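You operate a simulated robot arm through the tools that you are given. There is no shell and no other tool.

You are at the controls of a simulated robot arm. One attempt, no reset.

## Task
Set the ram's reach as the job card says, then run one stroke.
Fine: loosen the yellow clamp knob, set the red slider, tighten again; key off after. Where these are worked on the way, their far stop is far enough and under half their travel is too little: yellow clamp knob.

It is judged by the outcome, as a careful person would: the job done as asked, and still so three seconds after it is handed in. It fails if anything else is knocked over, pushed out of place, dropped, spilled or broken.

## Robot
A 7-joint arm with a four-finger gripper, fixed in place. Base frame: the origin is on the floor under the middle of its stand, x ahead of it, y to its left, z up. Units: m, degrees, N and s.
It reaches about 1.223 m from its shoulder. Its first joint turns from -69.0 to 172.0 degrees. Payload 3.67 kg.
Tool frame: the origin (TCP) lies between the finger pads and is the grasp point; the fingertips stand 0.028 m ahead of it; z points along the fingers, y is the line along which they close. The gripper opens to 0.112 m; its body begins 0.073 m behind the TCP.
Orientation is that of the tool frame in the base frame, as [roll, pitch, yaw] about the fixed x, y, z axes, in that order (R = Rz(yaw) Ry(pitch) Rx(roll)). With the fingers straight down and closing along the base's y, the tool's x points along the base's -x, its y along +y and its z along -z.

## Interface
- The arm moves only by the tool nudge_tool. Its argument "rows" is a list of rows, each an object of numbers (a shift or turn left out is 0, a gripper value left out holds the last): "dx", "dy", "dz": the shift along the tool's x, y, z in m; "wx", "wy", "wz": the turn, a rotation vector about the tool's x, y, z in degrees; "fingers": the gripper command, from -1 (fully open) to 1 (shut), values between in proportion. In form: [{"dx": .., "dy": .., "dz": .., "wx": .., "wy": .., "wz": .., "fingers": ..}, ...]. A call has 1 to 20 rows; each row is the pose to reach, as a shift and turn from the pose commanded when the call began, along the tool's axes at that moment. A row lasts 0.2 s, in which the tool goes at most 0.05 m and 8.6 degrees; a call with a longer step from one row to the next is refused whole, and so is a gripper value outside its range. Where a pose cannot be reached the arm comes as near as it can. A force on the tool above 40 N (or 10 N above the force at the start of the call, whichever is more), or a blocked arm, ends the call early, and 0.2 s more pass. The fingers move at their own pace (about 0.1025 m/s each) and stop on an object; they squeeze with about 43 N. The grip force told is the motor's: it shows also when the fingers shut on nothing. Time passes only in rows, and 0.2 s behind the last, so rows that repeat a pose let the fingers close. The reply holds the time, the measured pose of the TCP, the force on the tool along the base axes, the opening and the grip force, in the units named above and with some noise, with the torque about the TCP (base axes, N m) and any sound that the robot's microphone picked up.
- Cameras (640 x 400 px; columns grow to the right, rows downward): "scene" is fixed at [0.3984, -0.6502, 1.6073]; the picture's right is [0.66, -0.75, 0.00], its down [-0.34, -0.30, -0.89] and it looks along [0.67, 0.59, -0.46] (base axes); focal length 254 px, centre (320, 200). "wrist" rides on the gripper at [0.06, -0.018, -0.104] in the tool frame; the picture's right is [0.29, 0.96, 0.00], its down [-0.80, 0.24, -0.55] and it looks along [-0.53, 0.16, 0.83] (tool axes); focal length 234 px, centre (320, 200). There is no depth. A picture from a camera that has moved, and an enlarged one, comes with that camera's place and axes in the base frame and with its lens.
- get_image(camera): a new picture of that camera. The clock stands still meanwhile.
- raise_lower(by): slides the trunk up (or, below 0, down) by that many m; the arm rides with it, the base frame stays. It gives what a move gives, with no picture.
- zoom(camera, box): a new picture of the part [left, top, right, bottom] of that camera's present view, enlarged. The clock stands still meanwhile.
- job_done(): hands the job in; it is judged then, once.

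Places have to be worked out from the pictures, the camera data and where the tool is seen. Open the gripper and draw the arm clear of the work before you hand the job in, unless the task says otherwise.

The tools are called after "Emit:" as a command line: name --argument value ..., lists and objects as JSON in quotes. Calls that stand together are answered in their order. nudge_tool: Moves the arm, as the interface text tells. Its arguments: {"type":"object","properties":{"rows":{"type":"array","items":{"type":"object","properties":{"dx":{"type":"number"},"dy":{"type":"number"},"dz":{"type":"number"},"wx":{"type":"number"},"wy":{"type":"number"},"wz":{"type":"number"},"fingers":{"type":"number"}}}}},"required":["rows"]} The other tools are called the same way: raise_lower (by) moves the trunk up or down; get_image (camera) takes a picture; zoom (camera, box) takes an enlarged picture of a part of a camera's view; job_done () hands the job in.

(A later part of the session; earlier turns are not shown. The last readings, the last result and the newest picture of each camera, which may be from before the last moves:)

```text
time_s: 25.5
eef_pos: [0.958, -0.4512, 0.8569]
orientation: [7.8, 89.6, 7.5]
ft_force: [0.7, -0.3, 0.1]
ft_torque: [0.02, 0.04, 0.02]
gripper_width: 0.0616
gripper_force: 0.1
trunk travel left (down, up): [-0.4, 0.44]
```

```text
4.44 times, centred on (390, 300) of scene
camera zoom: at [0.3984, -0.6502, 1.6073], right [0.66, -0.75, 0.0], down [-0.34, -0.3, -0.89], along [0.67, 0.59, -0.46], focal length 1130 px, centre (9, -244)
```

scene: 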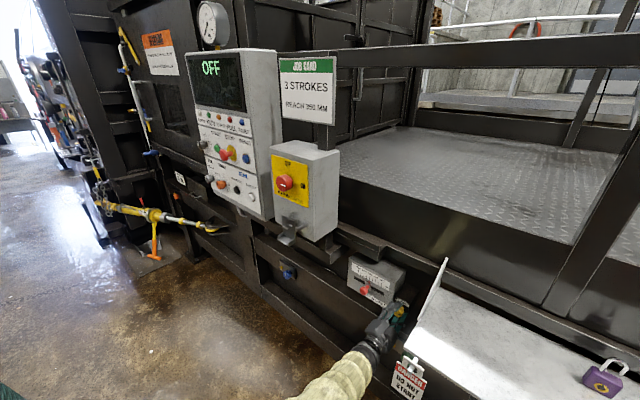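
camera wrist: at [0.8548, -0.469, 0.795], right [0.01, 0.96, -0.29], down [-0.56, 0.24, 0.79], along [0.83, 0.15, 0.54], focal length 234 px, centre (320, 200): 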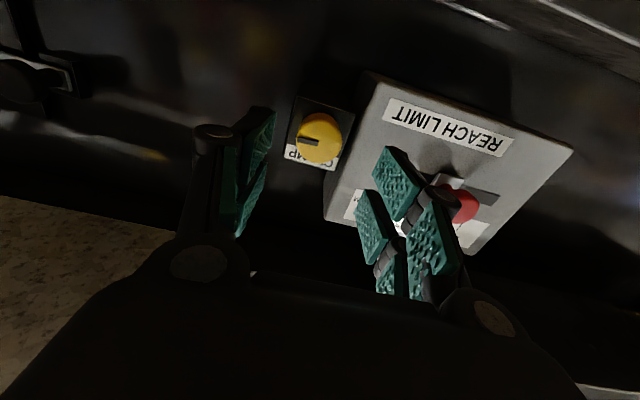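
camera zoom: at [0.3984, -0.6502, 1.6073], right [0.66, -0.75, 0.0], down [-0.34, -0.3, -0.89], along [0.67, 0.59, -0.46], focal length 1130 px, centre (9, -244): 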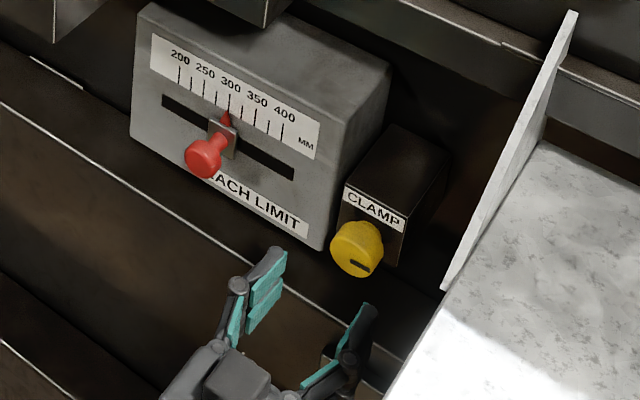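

The clamp mark now points right, a quarter turn from where it started. The red slider knob head is at about (1.02, -0.320, 0.8715), so I'll line up in front of it with the same opening.

Emit:
nudge_tool --rows '[{"dx": -0.004, "dy": 0.035, "dz": -0.008}, {"dx": -0.008, "dy": 0.07, "dz": -0.01}, {"dx": -0.012, "dy": 0.105, "dz": -0.01}, {"dx": -0.0146, "dy": 0.1312, "dz": -0.01}]'

Emit:
get_image --camera "wrist"

Emit:
zoom --camera "wrist" --box '[230, 100, 430, 240]'

Emit:
zoom --camera "scene" --box '[335, 255, 425, 345]'

```text
time_s: 26.5
eef_pos: [0.9498, -0.3193, 0.8699]
orientation: [16.4, 89.6, 16.2]
ft_force: [0.4, 0.0, -0.1]
ft_torque: [-0.03, 0.01, -0.02]
gripper_width: 0.0613
gripper_force: 0.0
trunk travel left (down, up): [-0.4, 0.44]
```

```text
taken
camera wrist: at [0.8467, -0.3363, 0.8086], right [0.01, 0.96, -0.29], down [-0.56, 0.24, 0.79], along [0.83, 0.15, 0.54], focal length 234 px, centre (320, 200)
```

wrist: 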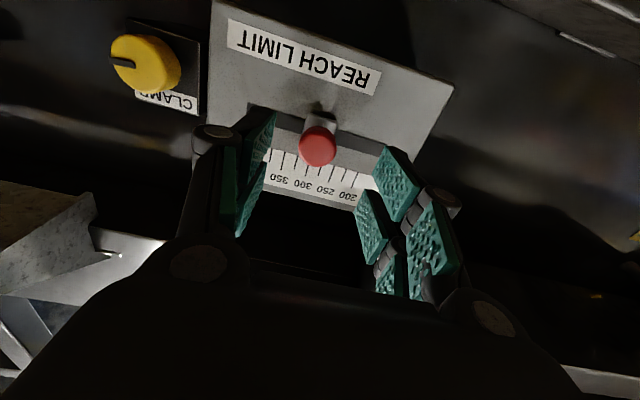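

```text
2.86 times, centred on (330, 170) of wrist
camera zoom: at [0.8467, -0.3363, 0.8086], right [0.01, 0.96, -0.29], down [-0.56, 0.24, 0.79], along [0.83, 0.15, 0.54], focal length 669 px, centre (291, 286)
```

zoom: 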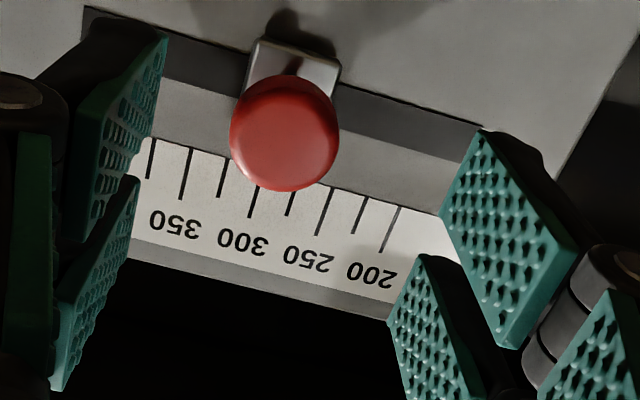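

```text
4.44 times, centred on (380, 300) of scene
camera zoom: at [0.3984, -0.6502, 1.6073], right [0.66, -0.75, 0.0], down [-0.34, -0.3, -0.89], along [0.67, 0.59, -0.46], focal length 1130 px, centre (53, -244)
```

zoom: 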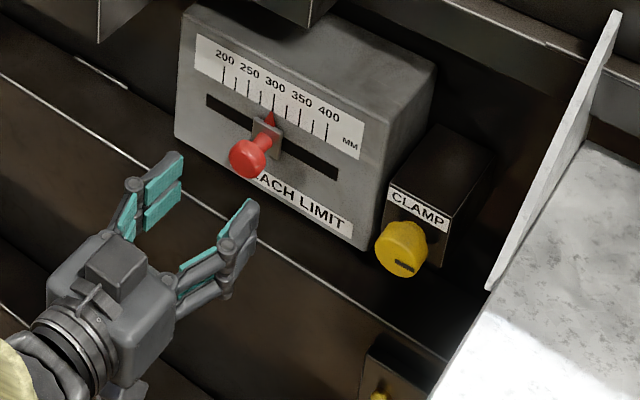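

The red knob projects to y≈-0.3196, z≈0.870, and the tool is at y=-0.3193, z=0.870. I'll go in 5.8 cm and close on the knob.

Emit:
nudge_tool --rows '[{"dz": 0.016, "fingers": -0.1}, {"dz": 0.032, "fingers": -0.1}, {"dz": 0.047, "fingers": -0.1}, {"dz": 0.058, "fingers": -0.1}, {"dz": 0.058, "fingers": 0.2}, {"dz": 0.058, "fingers": 0.4}, {"dz": 0.058, "fingers": 0.6}, {"dz": 0.058, "fingers": 1.0}, {"dz": 0.058, "fingers": 1.0}]'

Emit:
zoom --camera "wrist" --box '[200, 80, 460, 280]'

Emit:
zoom --camera "scene" --box '[345, 255, 415, 325]'

```text
time_s: 28.5
eef_pos: [1.0078, -0.3196, 0.8712]
orientation: [24.4, 89.7, 24.1]
ft_force: [3.0, 0.2, 0.6]
ft_torque: [0.1, 0.06, 0.03]
gripper_width: 0.0287
gripper_force: 44.9
trunk travel left (down, up): [-0.4, 0.44]
```

```text
2.00 times, centred on (330, 180) of wrist
camera zoom: at [0.9046, -0.3365, 0.8093], right [0.01, 0.96, -0.29], down [-0.56, 0.24, 0.79], along [0.83, 0.15, 0.54], focal length 468 px, centre (300, 240)
```

zoom: 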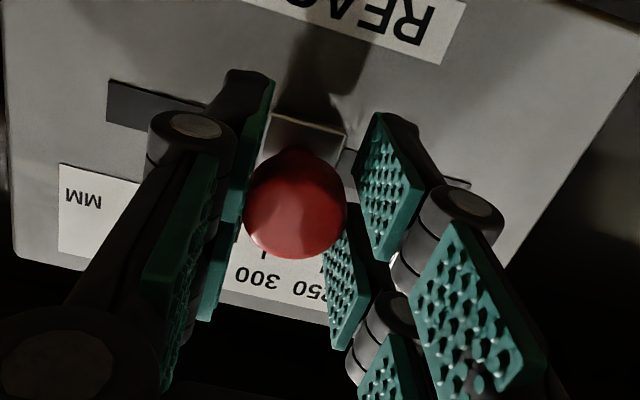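

```text
5.71 times, centred on (380, 290) of scene
camera zoom: at [0.3984, -0.6502, 1.6073], right [0.66, -0.75, 0.0], down [-0.34, -0.3, -0.89], along [0.67, 0.59, -0.46], focal length 1452 px, centre (-23, -314)
```

zoom: 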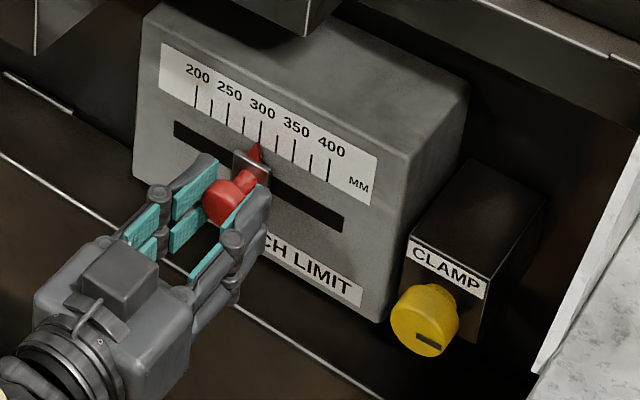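

The knob is gripped at 0.0287 m with little side force. I'll zoom hard on the scale for the present pointer reading before I move it.

Emit:
zoom --camera "scene" --box '[360, 260, 395, 285]'

```text
16.00 times, centred on (378, 272) of scene
camera zoom: at [0.3984, -0.6502, 1.6073], right [0.66, -0.75, 0.0], down [-0.34, -0.3, -0.89], along [0.67, 0.59, -0.46], focal length 4066 px, centre (-600, -960)
```

zoom: 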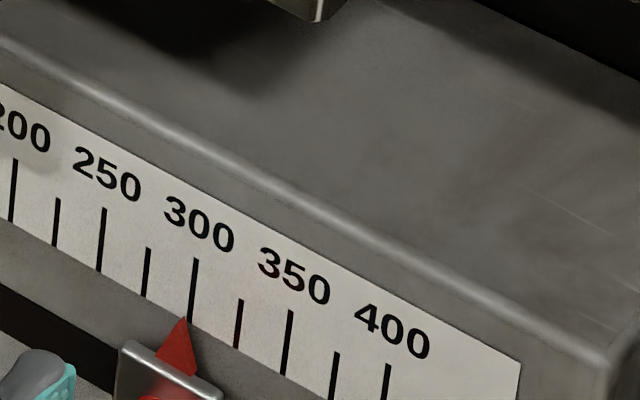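

The pointer tip is at about 297 to 298 and the scale is 0.5 mm of travel per unit. I'll draw the slider 25 mm toward -y in small steps.

Emit:
nudge_tool --rows '[{"dy": -0.004, "fingers": 1.0}, {"dy": -0.008}, {"dy": -0.012}, {"dy": -0.016}, {"dy": -0.02}, {"dy": -0.0235}, {"dy": -0.0255}, {"dy": -0.0255}]'

Emit:
zoom --camera "scene" --box '[360, 260, 395, 285]'

Emit:
zoom --camera "scene" --box '[345, 255, 415, 325]'

```text
time_s: 30.3
eef_pos: [1.0067, -0.345, 0.8702]
orientation: [22.4, 89.6, 22.1]
ft_force: [22.7, -0.1, 5.2]
ft_torque: [0.05, 0.06, 0.0]
gripper_width: 0.0286
gripper_force: 45.0
trunk travel left (down, up): [-0.4, 0.44]
```

```text
16.00 times, centred on (378, 272) of scene
camera zoom: at [0.3984, -0.6502, 1.6073], right [0.66, -0.75, 0.0], down [-0.34, -0.3, -0.89], along [0.67, 0.59, -0.46], focal length 4066 px, centre (-600, -960)
```

zoom: 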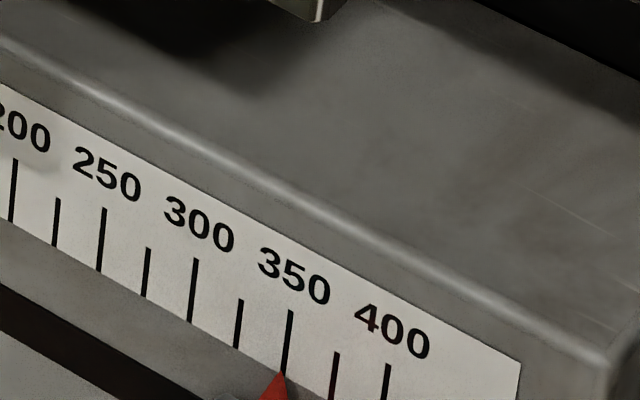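

```text
5.71 times, centred on (380, 290) of scene
camera zoom: at [0.3984, -0.6502, 1.6073], right [0.66, -0.75, 0.0], down [-0.34, -0.3, -0.89], along [0.67, 0.59, -0.46], focal length 1452 px, centre (-23, -314)
```

zoom: 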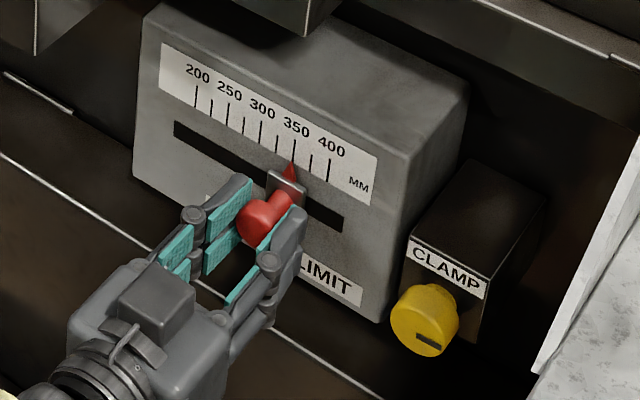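

The slider moved freely, so the clamp is loose, and the pointer now sits near the 350 mark. I'll zoom tighter on the pointer from both cameras.

Emit:
zoom --camera "scene" --box '[370, 274, 386, 290]'

Emit:
zoom --camera "wrist" --box '[200, 80, 460, 280]'

```text
16.00 times, centred on (378, 282) of scene
camera zoom: at [0.3984, -0.6502, 1.6073], right [0.66, -0.75, 0.0], down [-0.34, -0.3, -0.89], along [0.67, 0.59, -0.46], focal length 4066 px, centre (-608, -1112)
```

zoom: 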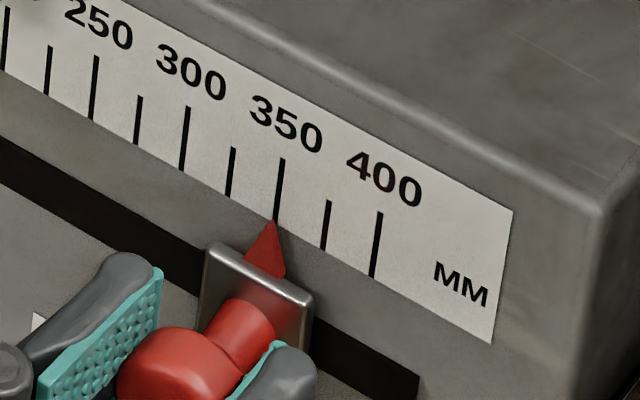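

```text
2.00 times, centred on (330, 180) of wrist
camera zoom: at [0.9045, -0.3624, 0.8094], right [0.01, 0.96, -0.29], down [-0.56, 0.24, 0.79], along [0.83, 0.15, 0.54], focal length 468 px, centre (300, 240)
```

zoom: 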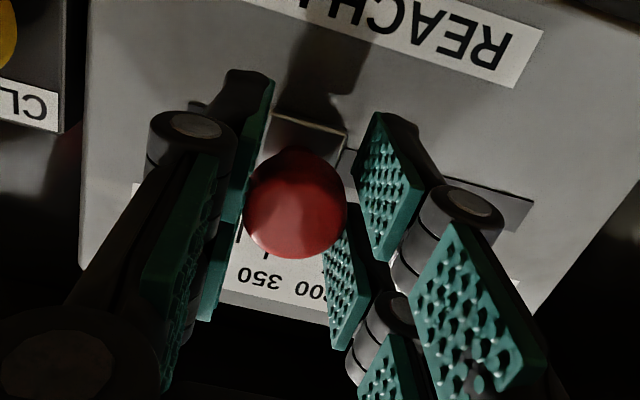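

The pointer tip lines up with the 350 tick to within about 1 unit from this oblique view. I'll release, back off, and check from a squarer wrist view before clamping.

Emit:
nudge_tool --rows '[{"fingers": 0.3}, {"fingers": 0.0}, {"fingers": -0.1}, {"fingers": -0.1}, {"dz": -0.02}, {"dz": -0.045}, {"dz": -0.07}, {"dz": -0.095}, {"dz": -0.12}, {"dz": -0.12, "dx": 0.03}, {"dz": -0.12, "dx": 0.055}]'

Emit:
get_image --camera "wrist"

Emit:
zoom --camera "scene" --box '[370, 274, 386, 290]'

```text
time_s: 32.7
eef_pos: [0.8869, -0.3428, 0.8144]
orientation: [22.6, 89.6, 22.3]
ft_force: [-0.1, 0.8, 0.2]
ft_torque: [0.01, -0.03, 0.03]
gripper_width: 0.0616
gripper_force: 0.1
trunk travel left (down, up): [-0.4, 0.44]
```

```text
taken
camera wrist: at [0.7838, -0.3603, 0.7531], right [0.01, 0.96, -0.29], down [-0.56, 0.24, 0.79], along [0.83, 0.15, 0.54], focal length 234 px, centre (320, 200)
```

wrist: 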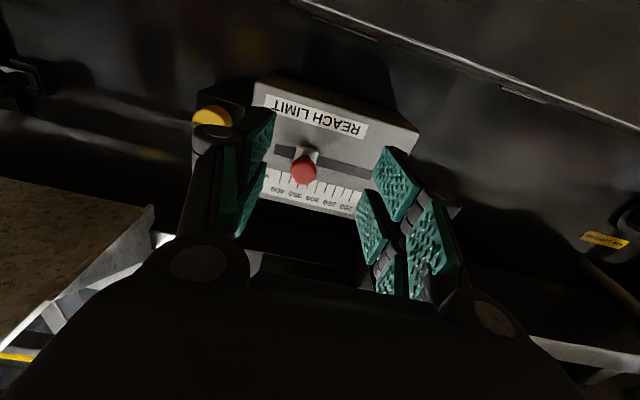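

```text
16.00 times, centred on (378, 282) of scene
camera zoom: at [0.3984, -0.6502, 1.6073], right [0.66, -0.75, 0.0], down [-0.34, -0.3, -0.89], along [0.67, 0.59, -0.46], focal length 4066 px, centre (-608, -1112)
```

zoom: 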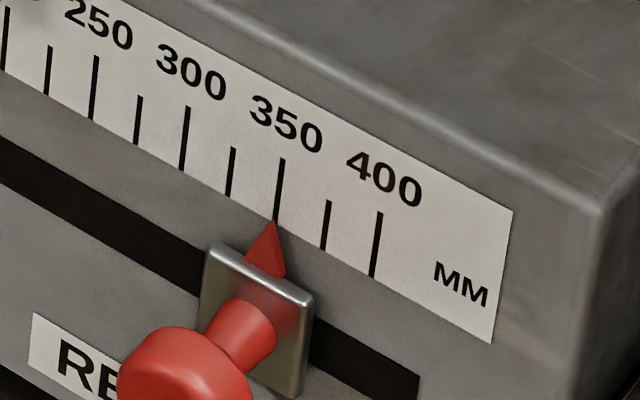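

The knob hides the pointer from below, so I'll tilt the tool 32° down and rise a little to put the wrist camera level with the scale.

Emit:
nudge_tool --rows '[{"dx": -0.022, "dy": -0.004, "dz": -0.0054, "wy": 6.4}, {"dx": -0.044, "dy": -0.008, "dz": -0.0108, "wy": 12.8}, {"dx": -0.066, "dy": -0.011, "dz": -0.0162, "wy": 19.2}, {"dx": -0.088, "dy": -0.014, "dz": -0.0216, "wy": 25.6}, {"dx": -0.11, "dy": -0.017, "dz": -0.027, "wy": 32}]'

Emit:
get_image --camera "wrist"

```text
time_s: 33.9
eef_pos: [0.858, -0.3602, 0.9258]
orientation: [179.7, 58.2, 179.5]
ft_force: [-0.7, -0.4, 0.3]
ft_torque: [0.0, 0.02, -0.01]
gripper_width: 0.0617
gripper_force: 0.1
trunk travel left (down, up): [-0.4, 0.44]
```

```text
taken
camera wrist: at [0.7389, -0.3778, 0.9287], right [-0.15, 0.96, -0.24], down [-0.05, 0.24, 0.97], along [0.99, 0.15, 0.01], focal length 234 px, centre (320, 200)
```

wrist: 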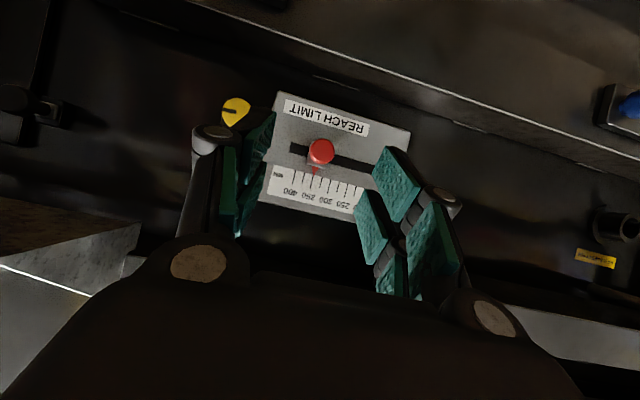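

The pointer can now be seen beside the knob from nearly square on. I'll zoom in tightly on the scale.

Emit:
zoom --camera "wrist" --box '[290, 150, 350, 200]'

Emit:
zoom --camera "wrist" --box '[300, 160, 330, 180]'

```text
8.00 times, centred on (320, 175) of wrist
camera zoom: at [0.7389, -0.3778, 0.9287], right [-0.15, 0.96, -0.24], down [-0.05, 0.24, 0.97], along [0.99, 0.15, 0.01], focal length 1873 px, centre (320, 400)
```

zoom: 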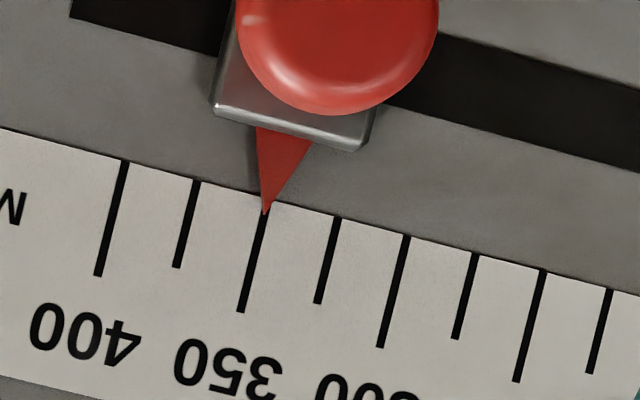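

```text
16.00 times, centred on (315, 170) of wrist
camera zoom: at [0.7389, -0.3778, 0.9287], right [-0.15, 0.96, -0.24], down [-0.05, 0.24, 0.97], along [0.99, 0.15, 0.01], focal length 3747 px, centre (400, 680)
```

zoom: 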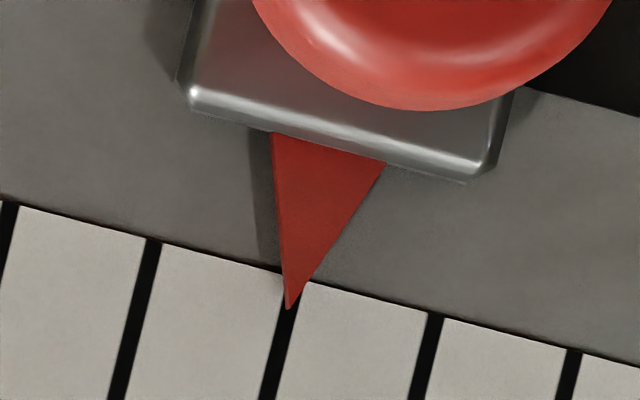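

The pointer tip sits exactly on the 350 tick in this near-square view, so the reach is set. I'll go back in front of the clamp knob with the tool level.

Emit:
nudge_tool --rows '[{"dx": 0.0041, "dy": -0.0183, "dz": 0.0195, "wy": -6.36}, {"dx": 0.0082, "dy": -0.0365, "dz": 0.039, "wy": -12.72}, {"dx": 0.0124, "dy": -0.0548, "dz": 0.0585, "wy": -19.08}, {"dx": 0.0165, "dy": -0.073, "dz": 0.078, "wy": -25.44}, {"dx": 0.0206, "dy": -0.0913, "dz": 0.0975, "wy": -31.8}]'

Emit:
zoom --camera "wrist" --box '[180, 60, 500, 280]'

```text
time_s: 35.1
eef_pos: [0.9313, -0.4558, 0.8556]
orientation: [48.1, 89.8, 47.8]
ft_force: [-0.3, -0.4, -0.4]
ft_torque: [0.03, 0.01, 0.02]
gripper_width: 0.0617
gripper_force: 0.0
trunk travel left (down, up): [-0.4, 0.44]
```

```text
1.82 times, centred on (340, 170) of wrist
camera zoom: at [0.8281, -0.4718, 0.7939], right [0.01, 0.96, -0.28], down [-0.56, 0.24, 0.8], along [0.83, 0.15, 0.53], focal length 426 px, centre (284, 254)
```

zoom: 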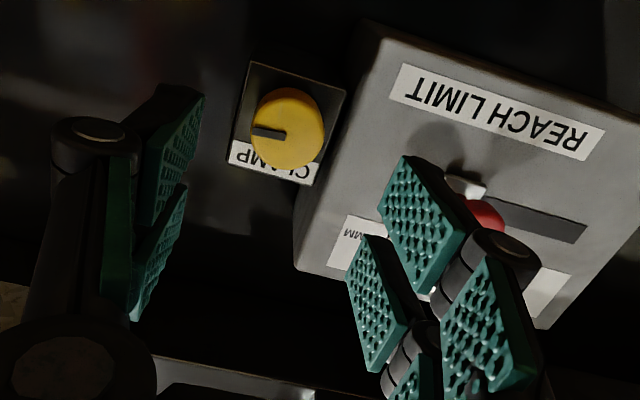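

I'll correct y by 4 mm and roll the tool 72° clockwise, still about 8 cm off the knob, so I can then turn it the full quarter back.

Emit:
nudge_tool --rows '[{"dy": 0.004, "dx": -0.001, "wz": 8}, {"dy": 0.004, "dx": -0.001, "wz": 16}, {"dy": 0.004, "dx": -0.001, "wz": 24}, {"dy": 0.004, "dx": -0.001, "wz": 32}, {"dy": 0.004, "dx": -0.001, "wz": 40}, {"dy": 0.004, "dx": -0.001, "wz": 48}, {"dy": 0.004, "dx": -0.001, "wz": 56}, {"dy": 0.004, "dx": -0.001, "wz": 64}, {"dy": 0.004, "dx": -0.001, "wz": 72}]'

Emit:
zoom --camera "wrist" --box '[180, 60, 500, 280]'

```text
time_s: 37.1
eef_pos: [0.9296, -0.4504, 0.858]
orientation: [89.7, 17.7, 89.8]
ft_force: [0.0, -0.4, 0.2]
ft_torque: [0.01, 0.01, 0.0]
gripper_width: 0.0615
gripper_force: 0.0
trunk travel left (down, up): [-0.4, 0.44]
```

```text
1.82 times, centred on (340, 170) of wrist
camera zoom: at [0.8273, -0.3978, 0.8208], right [0.0, 0.57, 0.82], down [-0.56, -0.68, 0.47], along [0.83, -0.46, 0.32], focal length 426 px, centre (284, 254)
```

zoom: 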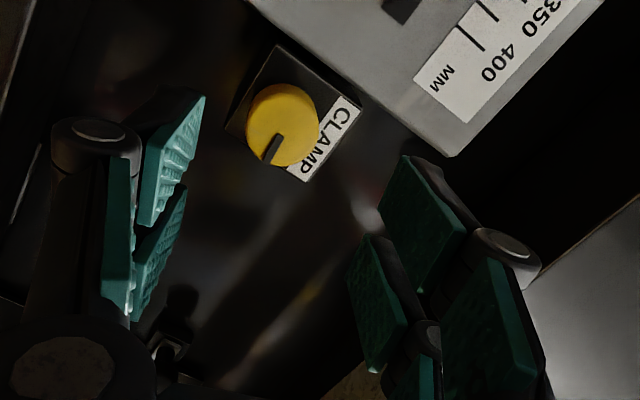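

The knob projects to y≈-0.4516, z≈0.8578, which matches the tool. I'll advance to x≈1.027 and grip.

Emit:
nudge_tool --rows '[{"dz": 0.025, "fingers": -0.1}, {"dz": 0.05, "fingers": -0.1}, {"dz": 0.07, "fingers": -0.1}, {"dz": 0.085, "fingers": -0.1}, {"dz": 0.097, "fingers": -0.1}, {"dz": 0.097, "fingers": 0.2}, {"dz": 0.097, "fingers": 0.5}, {"dz": 0.097, "fingers": 1.0}, {"dz": 0.097, "fingers": 1.0}]'

Emit:
zoom --camera "wrist" --box '[180, 80, 500, 300]'

```text
time_s: 39.1
eef_pos: [1.0267, -0.4499, 0.8579]
orientation: [89.9, 17.8, 89.8]
ft_force: [-4.5, -2.4, -4.0]
ft_torque: [0.0, 0.14, -0.17]
gripper_width: 0.0347
gripper_force: 45.6
trunk travel left (down, up): [-0.4, 0.44]
```

```text
1.82 times, centred on (340, 190) of wrist
camera zoom: at [0.9244, -0.398, 0.8208], right [0.0, 0.57, 0.82], down [-0.56, -0.68, 0.47], along [0.83, -0.46, 0.32], focal length 426 px, centre (284, 218)
```

zoom: 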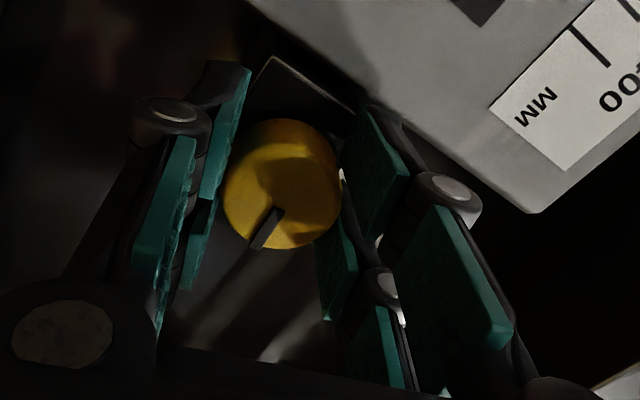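

The grip is good at 0.0347 m. I'll turn counter-clockwise back toward the clamped stop, a little over 90°, watching for the stop reaction.

Emit:
nudge_tool --rows '[{"wz": -4, "fingers": 1.0}, {"wz": -8}, {"wz": -13}, {"wz": -18}, {"wz": -23}, {"wz": -28}, {"wz": -33}, {"wz": -38}, {"wz": -43}, {"wz": -48}, {"wz": -53}, {"wz": -58}, {"wz": -63}, {"wz": -68}, {"wz": -73}, {"wz": -78}]'

Emit:
zoom --camera "wrist" --box '[180, 80, 500, 300]'

```text
time_s: 42.5
eef_pos: [1.0272, -0.4531, 0.8557]
orientation: [-89.2, 84.2, -89.5]
ft_force: [-16.2, -14.3, -10.1]
ft_torque: [0.01, 0.65, -0.64]
gripper_width: 0.0344
gripper_force: 45.0
trunk travel left (down, up): [-0.4, 0.44]
```

```text
1.82 times, centred on (340, 190) of wrist
camera zoom: at [0.924, -0.4756, 0.7974], right [0.01, 0.92, -0.38], down [-0.55, 0.32, 0.77], along [0.83, 0.21, 0.51], focal length 426 px, centre (284, 218)
```

zoom: 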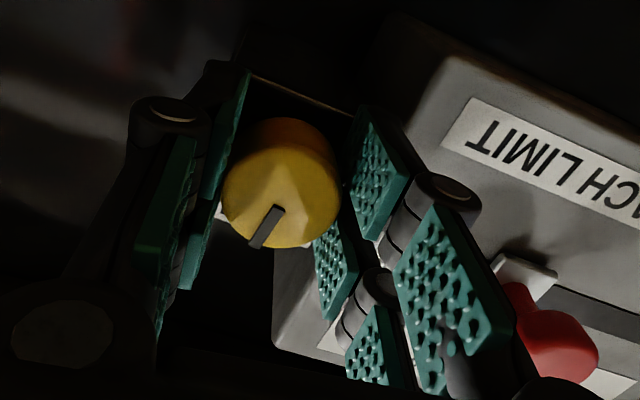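

The knob followed about 78° and roughly 10° remains, with no axial torque yet. I'll continue until the stop reacts.

Emit:
nudge_tool --rows '[{"wz": -4, "fingers": 1.0}, {"wz": -8}, {"wz": -12}, {"wz": -16}, {"wz": -20}, {"wz": -24}]'

Emit:
zoom --camera "wrist" --box '[180, 80, 500, 300]'

```text
time_s: 43.9
eef_pos: [1.0277, -0.4524, 0.8581]
orientation: [-89.5, 60.2, -89.7]
ft_force: [4.3, -24.2, 2.3]
ft_torque: [0.83, 0.25, -0.64]
gripper_width: 0.0338
gripper_force: 45.1
trunk travel left (down, up): [-0.4, 0.44]
```

```text
1.82 times, centred on (340, 190) of wrist
camera zoom: at [0.9246, -0.4968, 0.8135], right [0.01, 0.69, -0.73], down [-0.55, 0.61, 0.57], along [0.83, 0.4, 0.39], focal length 426 px, centre (284, 218)
```

zoom: 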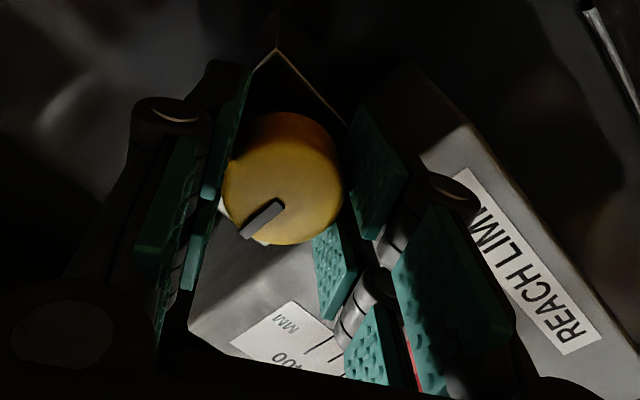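

The reaction is 0.83 N·m with the fingers slipping and the mark back at straight up, so the clamp is tight against its stop. I'll open, back straight out, and roll the tool level.

Emit:
nudge_tool --rows '[{"fingers": 0.2}, {"fingers": -0.1}, {"fingers": -0.1}, {"fingers": -0.1}, {"dz": -0.025}, {"dz": -0.055}, {"dz": -0.09}, {"dz": -0.13}, {"dz": -0.17, "wz": 7.5}, {"dz": -0.21, "wz": 15}, {"dz": -0.25, "wz": 22.5}, {"dz": -0.29, "wz": 30}]'

Emit:
zoom --camera "scene" --box '[345, 255, 425, 335]'

Emit:
zoom --camera "scene" --box '[370, 274, 386, 290]'

Emit:
get_image --camera "scene"

```text
time_s: 46.5
eef_pos: [0.738, -0.4478, 0.8554]
orientation: [48.6, 89.6, 48.4]
ft_force: [-0.5, -1.0, 0.5]
ft_torque: [-0.01, -0.02, 0.02]
gripper_width: 0.0616
gripper_force: 0.0
trunk travel left (down, up): [-0.4, 0.44]
```

```text
5.00 times, centred on (385, 295) of scene
camera zoom: at [0.3984, -0.6502, 1.6073], right [0.66, -0.75, 0.0], down [-0.34, -0.3, -0.89], along [0.67, 0.59, -0.46], focal length 1271 px, centre (-5, -275)
```

zoom: 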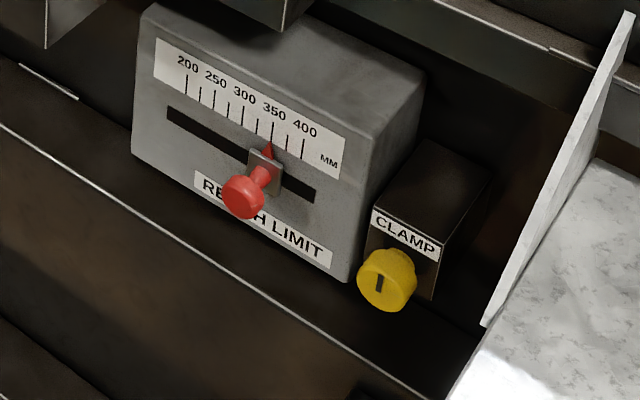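

```text
16.00 times, centred on (378, 282) of scene
camera zoom: at [0.3984, -0.6502, 1.6073], right [0.66, -0.75, 0.0], down [-0.34, -0.3, -0.89], along [0.67, 0.59, -0.46], focal length 4066 px, centre (-608, -1112)
```

zoom: 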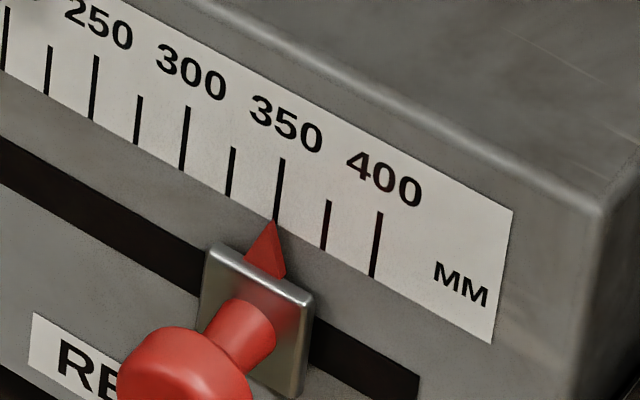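

```text
taken
```

scene: 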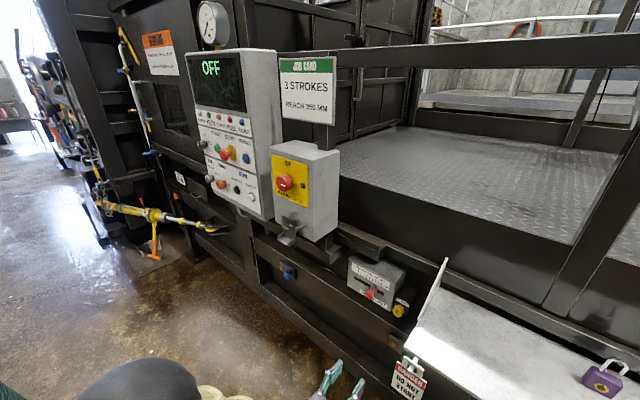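

The reach is at 350 and the clamp is tight. Next is the panel: I place the key head near (0.821, 0.332, 1.348). I'll shift to y≈-0.25 to stay clear of the tag and tray, then raise the trunk.

Emit:
nudge_tool --rows '[{"dy": 0.04, "dz": -0.005}, {"dy": 0.08, "dz": -0.01}, {"dy": 0.12, "dz": -0.013}, {"dy": 0.16, "dz": -0.016}, {"dy": 0.2, "dz": -0.018}]'

Emit:
raise_lower --by 0.43

Emit:
get_image --camera "scene"

Emit:
get_image --camera "wrist"

```text
time_s: 47.7
eef_pos: [0.7177, -0.2467, 0.8594]
orientation: [26.2, 89.8, 25.9]
ft_force: [0.6, -0.2, 0.6]
ft_torque: [0.03, 0.01, 0.0]
gripper_width: 0.0616
gripper_force: 0.0
trunk travel left (down, up): [-0.4, 0.44]
```

```text
refused: 0.43 is not a number from -0.4 to 0.4
```

```text
taken
```

scene: 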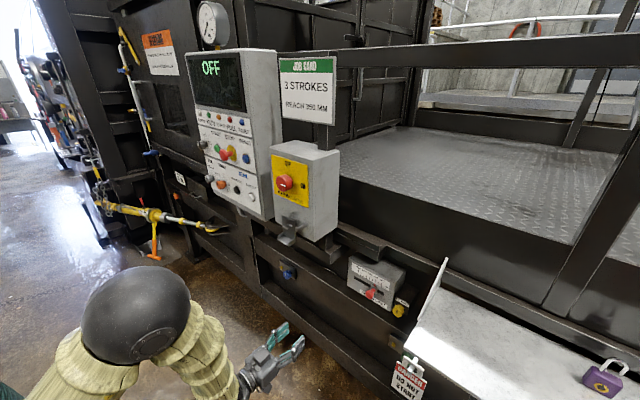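

```text
taken
camera wrist: at [0.6153, -0.2633, 0.7978], right [0.01, 0.96, -0.29], down [-0.56, 0.24, 0.8], along [0.83, 0.15, 0.53], focal length 234 px, centre (320, 200)
```

wrist: 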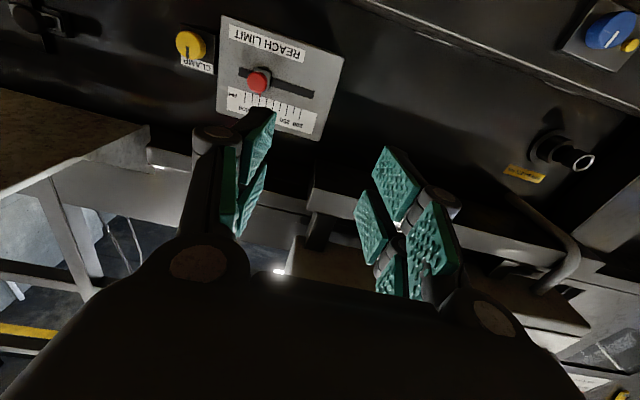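

The single lift is limited to 0.4 m. The isolator hasp is at about x=0.836, some 9 cm beyond the fingertips, so I'll lift 0.4 m here.

Emit:
raise_lower --by 0.4

Emit:
get_image --camera "scene"

```text
time_s: 51.5
eef_pos: [0.7192, -0.2473, 1.259]
orientation: [42.1, 89.6, 41.8]
ft_force: [1.0, 0.1, 0.7]
ft_torque: [-0.03, 0.02, -0.03]
gripper_width: 0.0616
gripper_force: 0.0
trunk travel left (down, up): [-0.8, 0.04]
```

```text
taken
```

scene: 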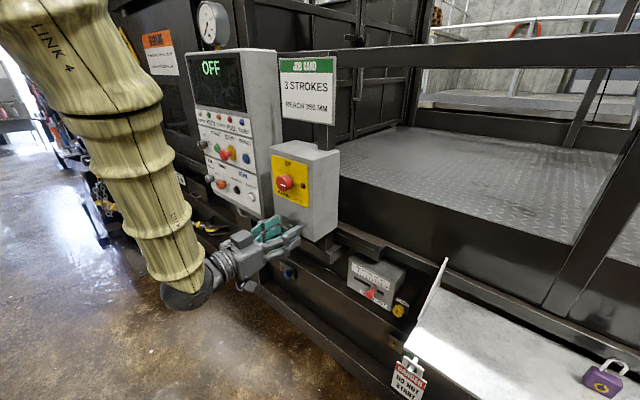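

The trunk is up and the tool is at (0.719, -0.247, 1.259). I'll cross in front of the isolator and panel to the key, holding x≈0.72 so the tips stay clear of the knobs.

Emit:
nudge_tool --rows '[{"dx": -0.007, "dy": 0.0446}, {"dx": -0.014, "dy": 0.0892}, {"dx": -0.02, "dy": 0.1338}, {"dx": -0.027, "dy": 0.1785}, {"dx": -0.034, "dy": 0.223}, {"dx": -0.041, "dy": 0.2677}, {"dx": -0.047, "dy": 0.3123}, {"dx": -0.054, "dy": 0.357}, {"dx": -0.061, "dy": 0.4015}, {"dx": -0.068, "dy": 0.446}, {"dx": -0.075, "dy": 0.4907}, {"dx": -0.081, "dy": 0.5354}, {"dx": -0.088, "dy": 0.579}]'

Emit:
get_image --camera "scene"

Emit:
get_image --camera "wrist"

```text
time_s: 54.5
eef_pos: [0.7583, 0.2834, 1.3964]
orientation: [90.3, 84.7, 86.0]
ft_force: [-1.2, -0.6, 0.5]
ft_torque: [0.01, 0.0, -0.01]
gripper_width: 0.0615
gripper_force: 0.0
trunk travel left (down, up): [-0.8, 0.04]
stopped in row 13: the arm was blocked; the commanded pose is now the measured one
```

```text
taken
```

scene: 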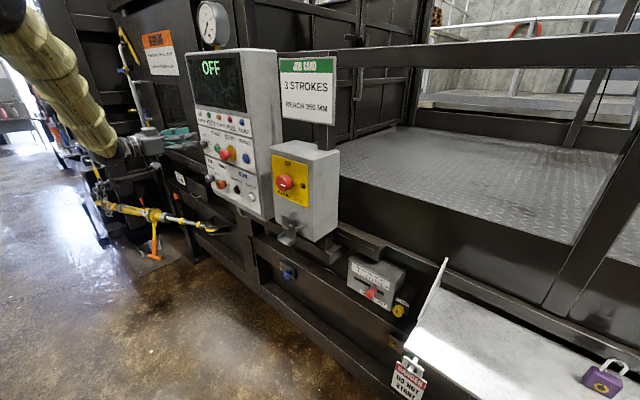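

```text
taken
camera wrist: at [0.6537, 0.2782, 1.3339], right [0.07, 0.98, -0.2], down [-0.54, 0.21, 0.82], along [0.84, 0.05, 0.54], focal length 234 px, centre (320, 200)
```

wrist: 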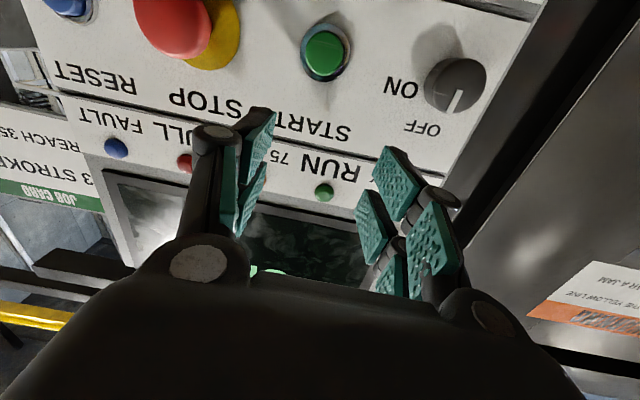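

The arm folded to a joint limit short of the key, with no contact. The elbow is an inverted V, so a lower trunk will unfold it. I'll go back to the clear spot near y≈-0.22, straightening the tool on the way.

Emit:
nudge_tool --rows '[{"dx": 0.005, "dy": -0.0464, "dz": -0.0007, "wx": -0.39, "wz": -0.45}, {"dx": 0.0101, "dy": -0.0929, "dz": -0.0013, "wx": -0.78, "wz": -0.91}, {"dx": 0.0152, "dy": -0.1393, "dz": -0.002, "wx": -1.17, "wz": -1.36}, {"dx": 0.0202, "dy": -0.1857, "dz": -0.0026, "wx": -1.56, "wz": -1.82}, {"dx": 0.0253, "dy": -0.2322, "dz": -0.0033, "wx": -1.95, "wz": -2.27}, {"dx": 0.0303, "dy": -0.2786, "dz": -0.0039, "wx": -2.35, "wz": -2.73}, {"dx": 0.0354, "dy": -0.325, "dz": -0.0046, "wx": -2.74, "wz": -3.18}, {"dx": 0.0404, "dy": -0.3715, "dz": -0.0052, "wx": -3.13, "wz": -3.64}, {"dx": 0.0455, "dy": -0.4179, "dz": -0.0059, "wx": -3.52, "wz": -4.09}, {"dx": 0.0505, "dy": -0.4644, "dz": -0.0065, "wx": -3.91, "wz": -4.55}, {"dx": 0.0556, "dy": -0.5108, "dz": -0.0072, "wx": -4.3, "wz": -5}]'

```text
time_s: 56.9
eef_pos: [0.7147, -0.2184, 1.294]
orientation: [41.2, 89.8, 41.4]
ft_force: [-0.1, -1.1, -0.7]
ft_torque: [0.02, -0.01, 0.06]
gripper_width: 0.0616
gripper_force: 0.1
trunk travel left (down, up): [-0.8, 0.04]
```

I'm back at (0.715, -0.218, 1.294) with the tool level. I'll raise the tool 0.3 m with the arm, then drop the trunk 0.3 m, which leaves the tool at the same height with the arm less folded.

Emit:
nudge_tool --rows '[{"dx": -0.043}, {"dx": -0.086}, {"dx": -0.129}, {"dx": -0.172}, {"dx": -0.215}, {"dx": -0.258}, {"dx": -0.3}]'

Emit:
raise_lower --by -0.3

Emit:
get_image --camera "scene"

```text
time_s: 58.5
eef_pos: [0.7105, -0.2265, 1.5944]
orientation: [57.6, 89.5, 57.8]
ft_force: [0.1, -0.4, -0.3]
ft_torque: [0.0, -0.04, 0.04]
gripper_width: 0.0615
gripper_force: 0.2
trunk travel left (down, up): [-0.8, 0.04]
```

```text
time_s: 61.5
eef_pos: [0.7117, -0.2199, 1.2939]
orientation: [17.5, 89.7, 17.7]
ft_force: [-0.4, 0.0, 0.3]
ft_torque: [-0.02, 0.0, -0.01]
gripper_width: 0.0617
gripper_force: 0.1
trunk travel left (down, up): [-0.5, 0.34]
```

```text
taken
```

scene: 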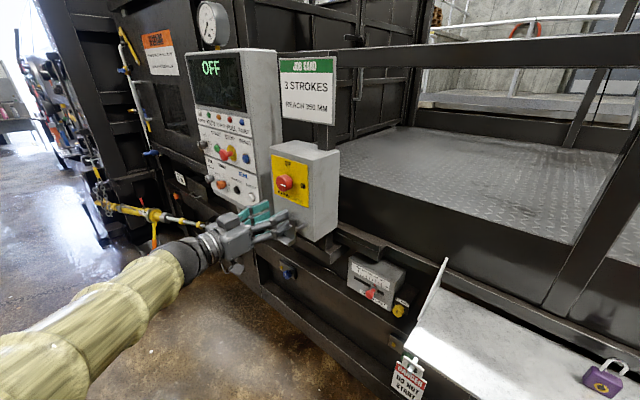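

The arm is now stretched out more horizontally at the same tool height. I'll cross to the key again at x≈0.715.

Emit:
nudge_tool --rows '[{"dx": -0.0044, "dy": 0.046}, {"dx": -0.0088, "dy": 0.092}, {"dx": -0.0132, "dy": 0.138}, {"dx": -0.0177, "dy": 0.184}, {"dx": -0.0221, "dy": 0.23}, {"dx": -0.0265, "dy": 0.276}, {"dx": -0.0309, "dy": 0.322}, {"dx": -0.0353, "dy": 0.368}, {"dx": -0.0397, "dy": 0.414}, {"dx": -0.0441, "dy": 0.46}, {"dx": -0.0486, "dy": 0.506}, {"dx": -0.053, "dy": 0.552}]'

Emit:
get_image --camera "scene"

Emit:
get_image --camera "wrist"

```text
time_s: 64.1
eef_pos: [0.7216, 0.328, 1.3491]
orientation: [120.4, 88.4, 120.0]
ft_force: [0.3, 1.6, -2.0]
ft_torque: [-0.01, -0.07, -0.15]
gripper_width: 0.0618
gripper_force: 0.0
trunk travel left (down, up): [-0.5, 0.34]
```

```text
taken
```

scene: 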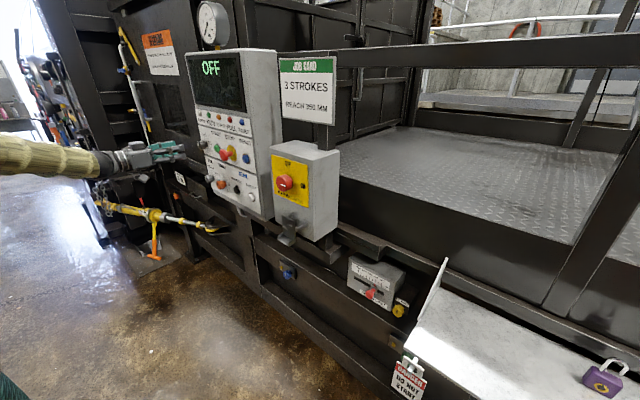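

```text
taken
camera wrist: at [0.617, 0.3127, 1.2896], right [0.0, 0.96, -0.27], down [-0.54, 0.23, 0.81], along [0.84, 0.14, 0.52], focal length 234 px, centre (320, 200)
```

wrist: 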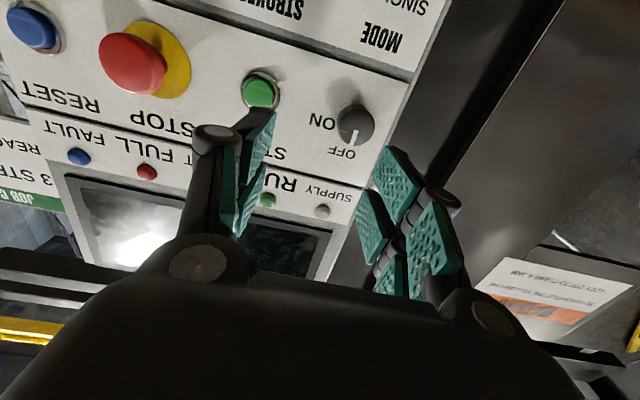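

The tool is now at (0.722, 0.328, 1.349) with no limit reached. The key looks nearer y≈0.355, so I'll zoom in to fix its place and mark.

Emit:
zoom --camera "wrist" --box '[300, 80, 400, 170]'

Emit:
zoom --camera "scene" --box '[195, 120, 255, 190]'

```text
4.44 times, centred on (350, 125) of wrist
camera zoom: at [0.617, 0.3127, 1.2896], right [0.0, 0.96, -0.27], down [-0.54, 0.23, 0.81], along [0.84, 0.14, 0.52], focal length 1041 px, centre (187, 533)
```

zoom: 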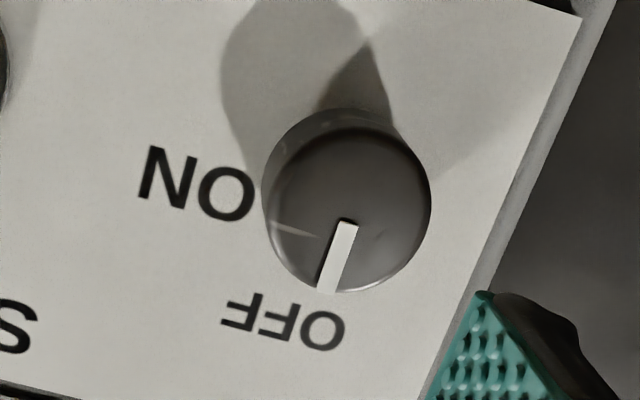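

```text
5.71 times, centred on (225, 155) of scene
camera zoom: at [0.3984, -0.6502, 1.6073], right [0.66, -0.75, 0.0], down [-0.34, -0.3, -0.89], along [0.67, 0.59, -0.46], focal length 1452 px, centre (863, 457)
```

zoom: 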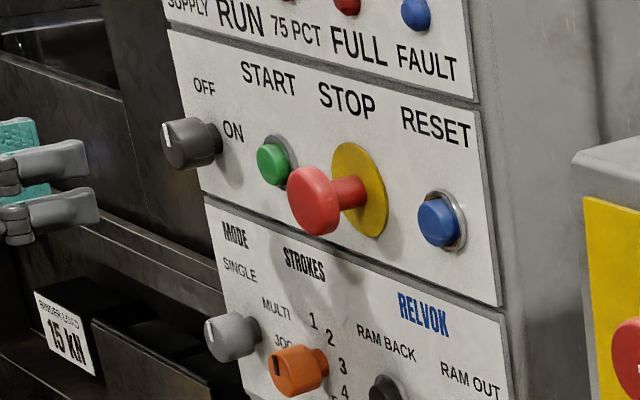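

From both views the key front is at about (0.829, 0.359, 1.337) and START at (0.846, 0.2685, 1.337). The key mark is up at OFF and ON is clockwise to the right. I'll line up about 6 cm in front of the key.

Emit:
nudge_tool --rows '[{"dx": 0.006, "dy": 0.0155, "dz": 0.02, "wx": -0.2, "wy": -0.4, "wz": -0.7}, {"dx": 0.012, "dy": 0.031, "dz": 0.04, "wx": -0.4, "wy": -0.8, "wz": -1.4}, {"dx": 0.012, "dy": 0.031, "dz": 0.045, "wx": -0.4, "wy": -0.8, "wz": -1.4}]'

Emit:
get_image --camera "wrist"

Emit:
zoom --camera "scene" --box '[160, 100, 260, 200]'

```text
time_s: 65.1
eef_pos: [0.7623, 0.3235, 1.3974]
orientation: [57.3, 85.7, 56.4]
ft_force: [0.8, 0.0, 1.1]
ft_torque: [0.02, 0.02, 0.04]
gripper_width: 0.0616
gripper_force: 0.2
trunk travel left (down, up): [-0.5, 0.34]
stopped in row 3: the arm was blocked; the commanded pose is now the measured one
```

```text
taken
camera wrist: at [0.6618, 0.3102, 1.3321], right [0.02, 0.97, -0.23], down [-0.58, 0.2, 0.79], along [0.81, 0.11, 0.57], focal length 234 px, centre (320, 200)
```

wrist: 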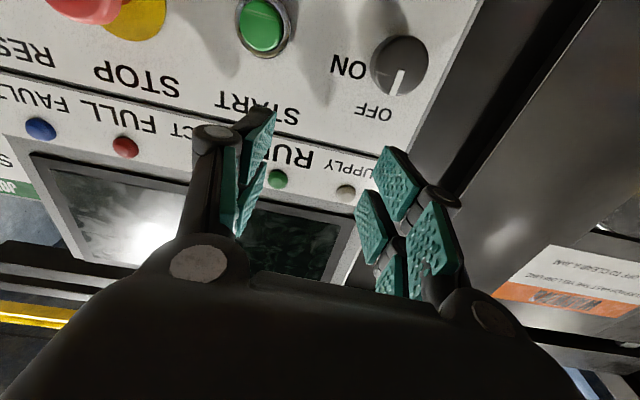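

```text
4.00 times, centred on (210, 150) of scene
camera zoom: at [0.3984, -0.6502, 1.6073], right [0.66, -0.75, 0.0], down [-0.34, -0.3, -0.89], along [0.67, 0.59, -0.46], focal length 1017 px, centre (760, 400)
```

zoom: 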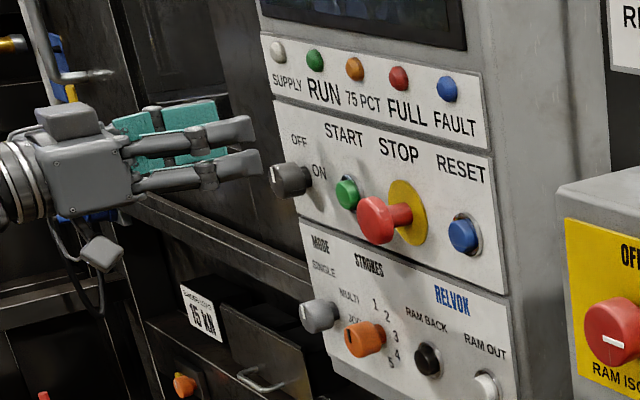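

The move was blocked again with no tool force, and the tool sits at (0.762, 0.3235, 1.397). That looks like a joint limit. I'll look at the whole arm before trying again.

Emit:
get_image --camera "scene"

Emit:
zoom --camera "scene" --box '[0, 60, 220, 260]'

```text
taken
```

scene: 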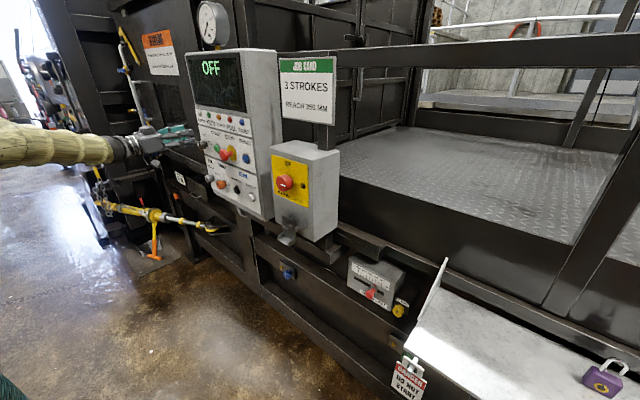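

```text
2.00 times, centred on (110, 160) of scene
camera zoom: at [0.3984, -0.6502, 1.6073], right [0.66, -0.75, 0.0], down [-0.34, -0.3, -0.89], along [0.67, 0.59, -0.46], focal length 508 px, centre (740, 280)
```

zoom: 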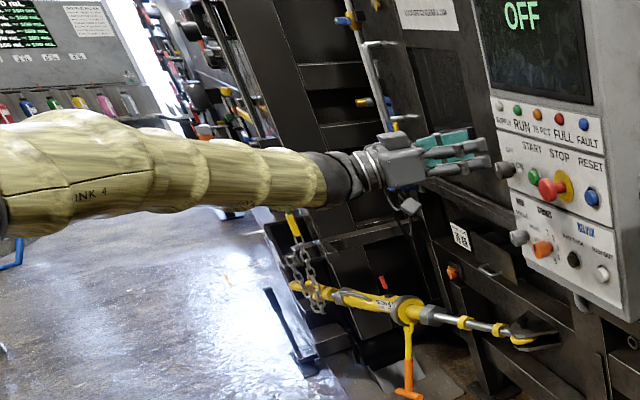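

Both blocks came with no force at the tool, so I'll test with small, slow steps from here: 2 cm toward +y, with no height change.

Emit:
nudge_tool --rows '[{"dy": 0.005}, {"dy": 0.01}, {"dy": 0.015}, {"dy": 0.02}, {"dy": 0.02}]'

```text
time_s: 66.5
eef_pos: [0.7643, 0.3297, 1.418]
orientation: [59.9, 84.4, 58.4]
ft_force: [0.2, -0.8, -0.3]
ft_torque: [-0.01, 0.02, 0.01]
gripper_width: 0.0615
gripper_force: 0.1
trunk travel left (down, up): [-0.5, 0.34]
stopped in row 5: the arm was blocked; the commanded pose is now the measured one
```

Moving toward +y lifts the tool instead, so this arm posture is the limit. A lower trunk with a more extended arm should fix it. I'll back out to (0.72, 0.10, 1.60) in clear air, level the tool, then lower the trunk 0.3 m.

Emit:
nudge_tool --rows '[{"dx": -0.0289, "dy": -0.0307, "dz": -0.0041, "wx": -0.2, "wy": 0.4, "wz": -0.7}, {"dx": -0.0579, "dy": -0.0614, "dz": -0.0081, "wx": -0.5, "wy": 0.8, "wz": -1.4}, {"dx": -0.0868, "dy": -0.0921, "dz": -0.0122, "wx": -0.7, "wy": 1.2, "wz": -2.0}, {"dx": -0.1157, "dy": -0.1227, "dz": -0.0163, "wx": -0.9, "wy": 1.7, "wz": -2.7}, {"dx": -0.1446, "dy": -0.1534, "dz": -0.0204, "wx": -1.1, "wy": 2.1, "wz": -3.4}, {"dx": -0.1736, "dy": -0.1841, "dz": -0.0244, "wx": -1.4, "wy": 2.5, "wz": -4.1}, {"dx": -0.2025, "dy": -0.2148, "dz": -0.0285, "wx": -1.6, "wy": 2.9, "wz": -4.75}]'

Emit:
get_image --camera "scene"

```text
time_s: 68.1
eef_pos: [0.7204, 0.1028, 1.603]
orientation: [-128.1, 89.9, -127.9]
ft_force: [0.2, -0.3, 0.0]
ft_torque: [-0.04, 0.02, 0.06]
gripper_width: 0.0617
gripper_force: 0.0
trunk travel left (down, up): [-0.5, 0.34]
```

```text
taken
```

scene: 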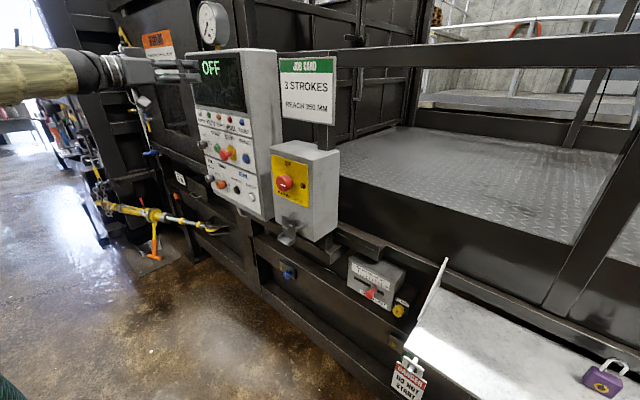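

The arm tracks cleanly here at (0.720, 0.103, 1.603). I'll lower the trunk by 0.3 m; the tips at x≈0.745 stay about 5 cm clear of the tallest control.

Emit:
raise_lower --by -0.3

Emit:
get_image --camera "scene"

```text
time_s: 71.1
eef_pos: [0.7213, 0.1049, 1.3029]
orientation: [-110.4, 89.8, -109.9]
ft_force: [-0.1, -0.3, 0.1]
ft_torque: [-0.01, -0.03, 0.02]
gripper_width: 0.0618
gripper_force: 0.1
trunk travel left (down, up): [-0.2, 0.64]
```

```text
taken
```

scene: 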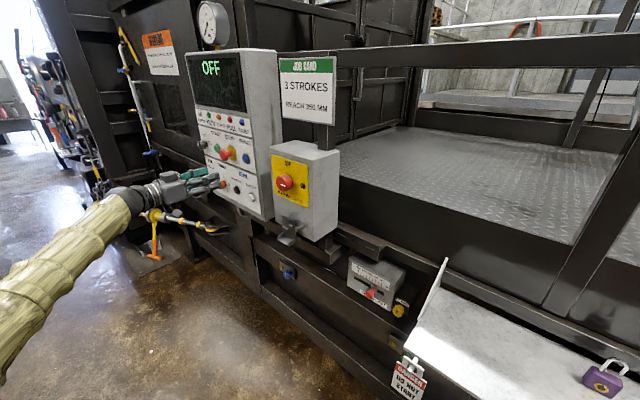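

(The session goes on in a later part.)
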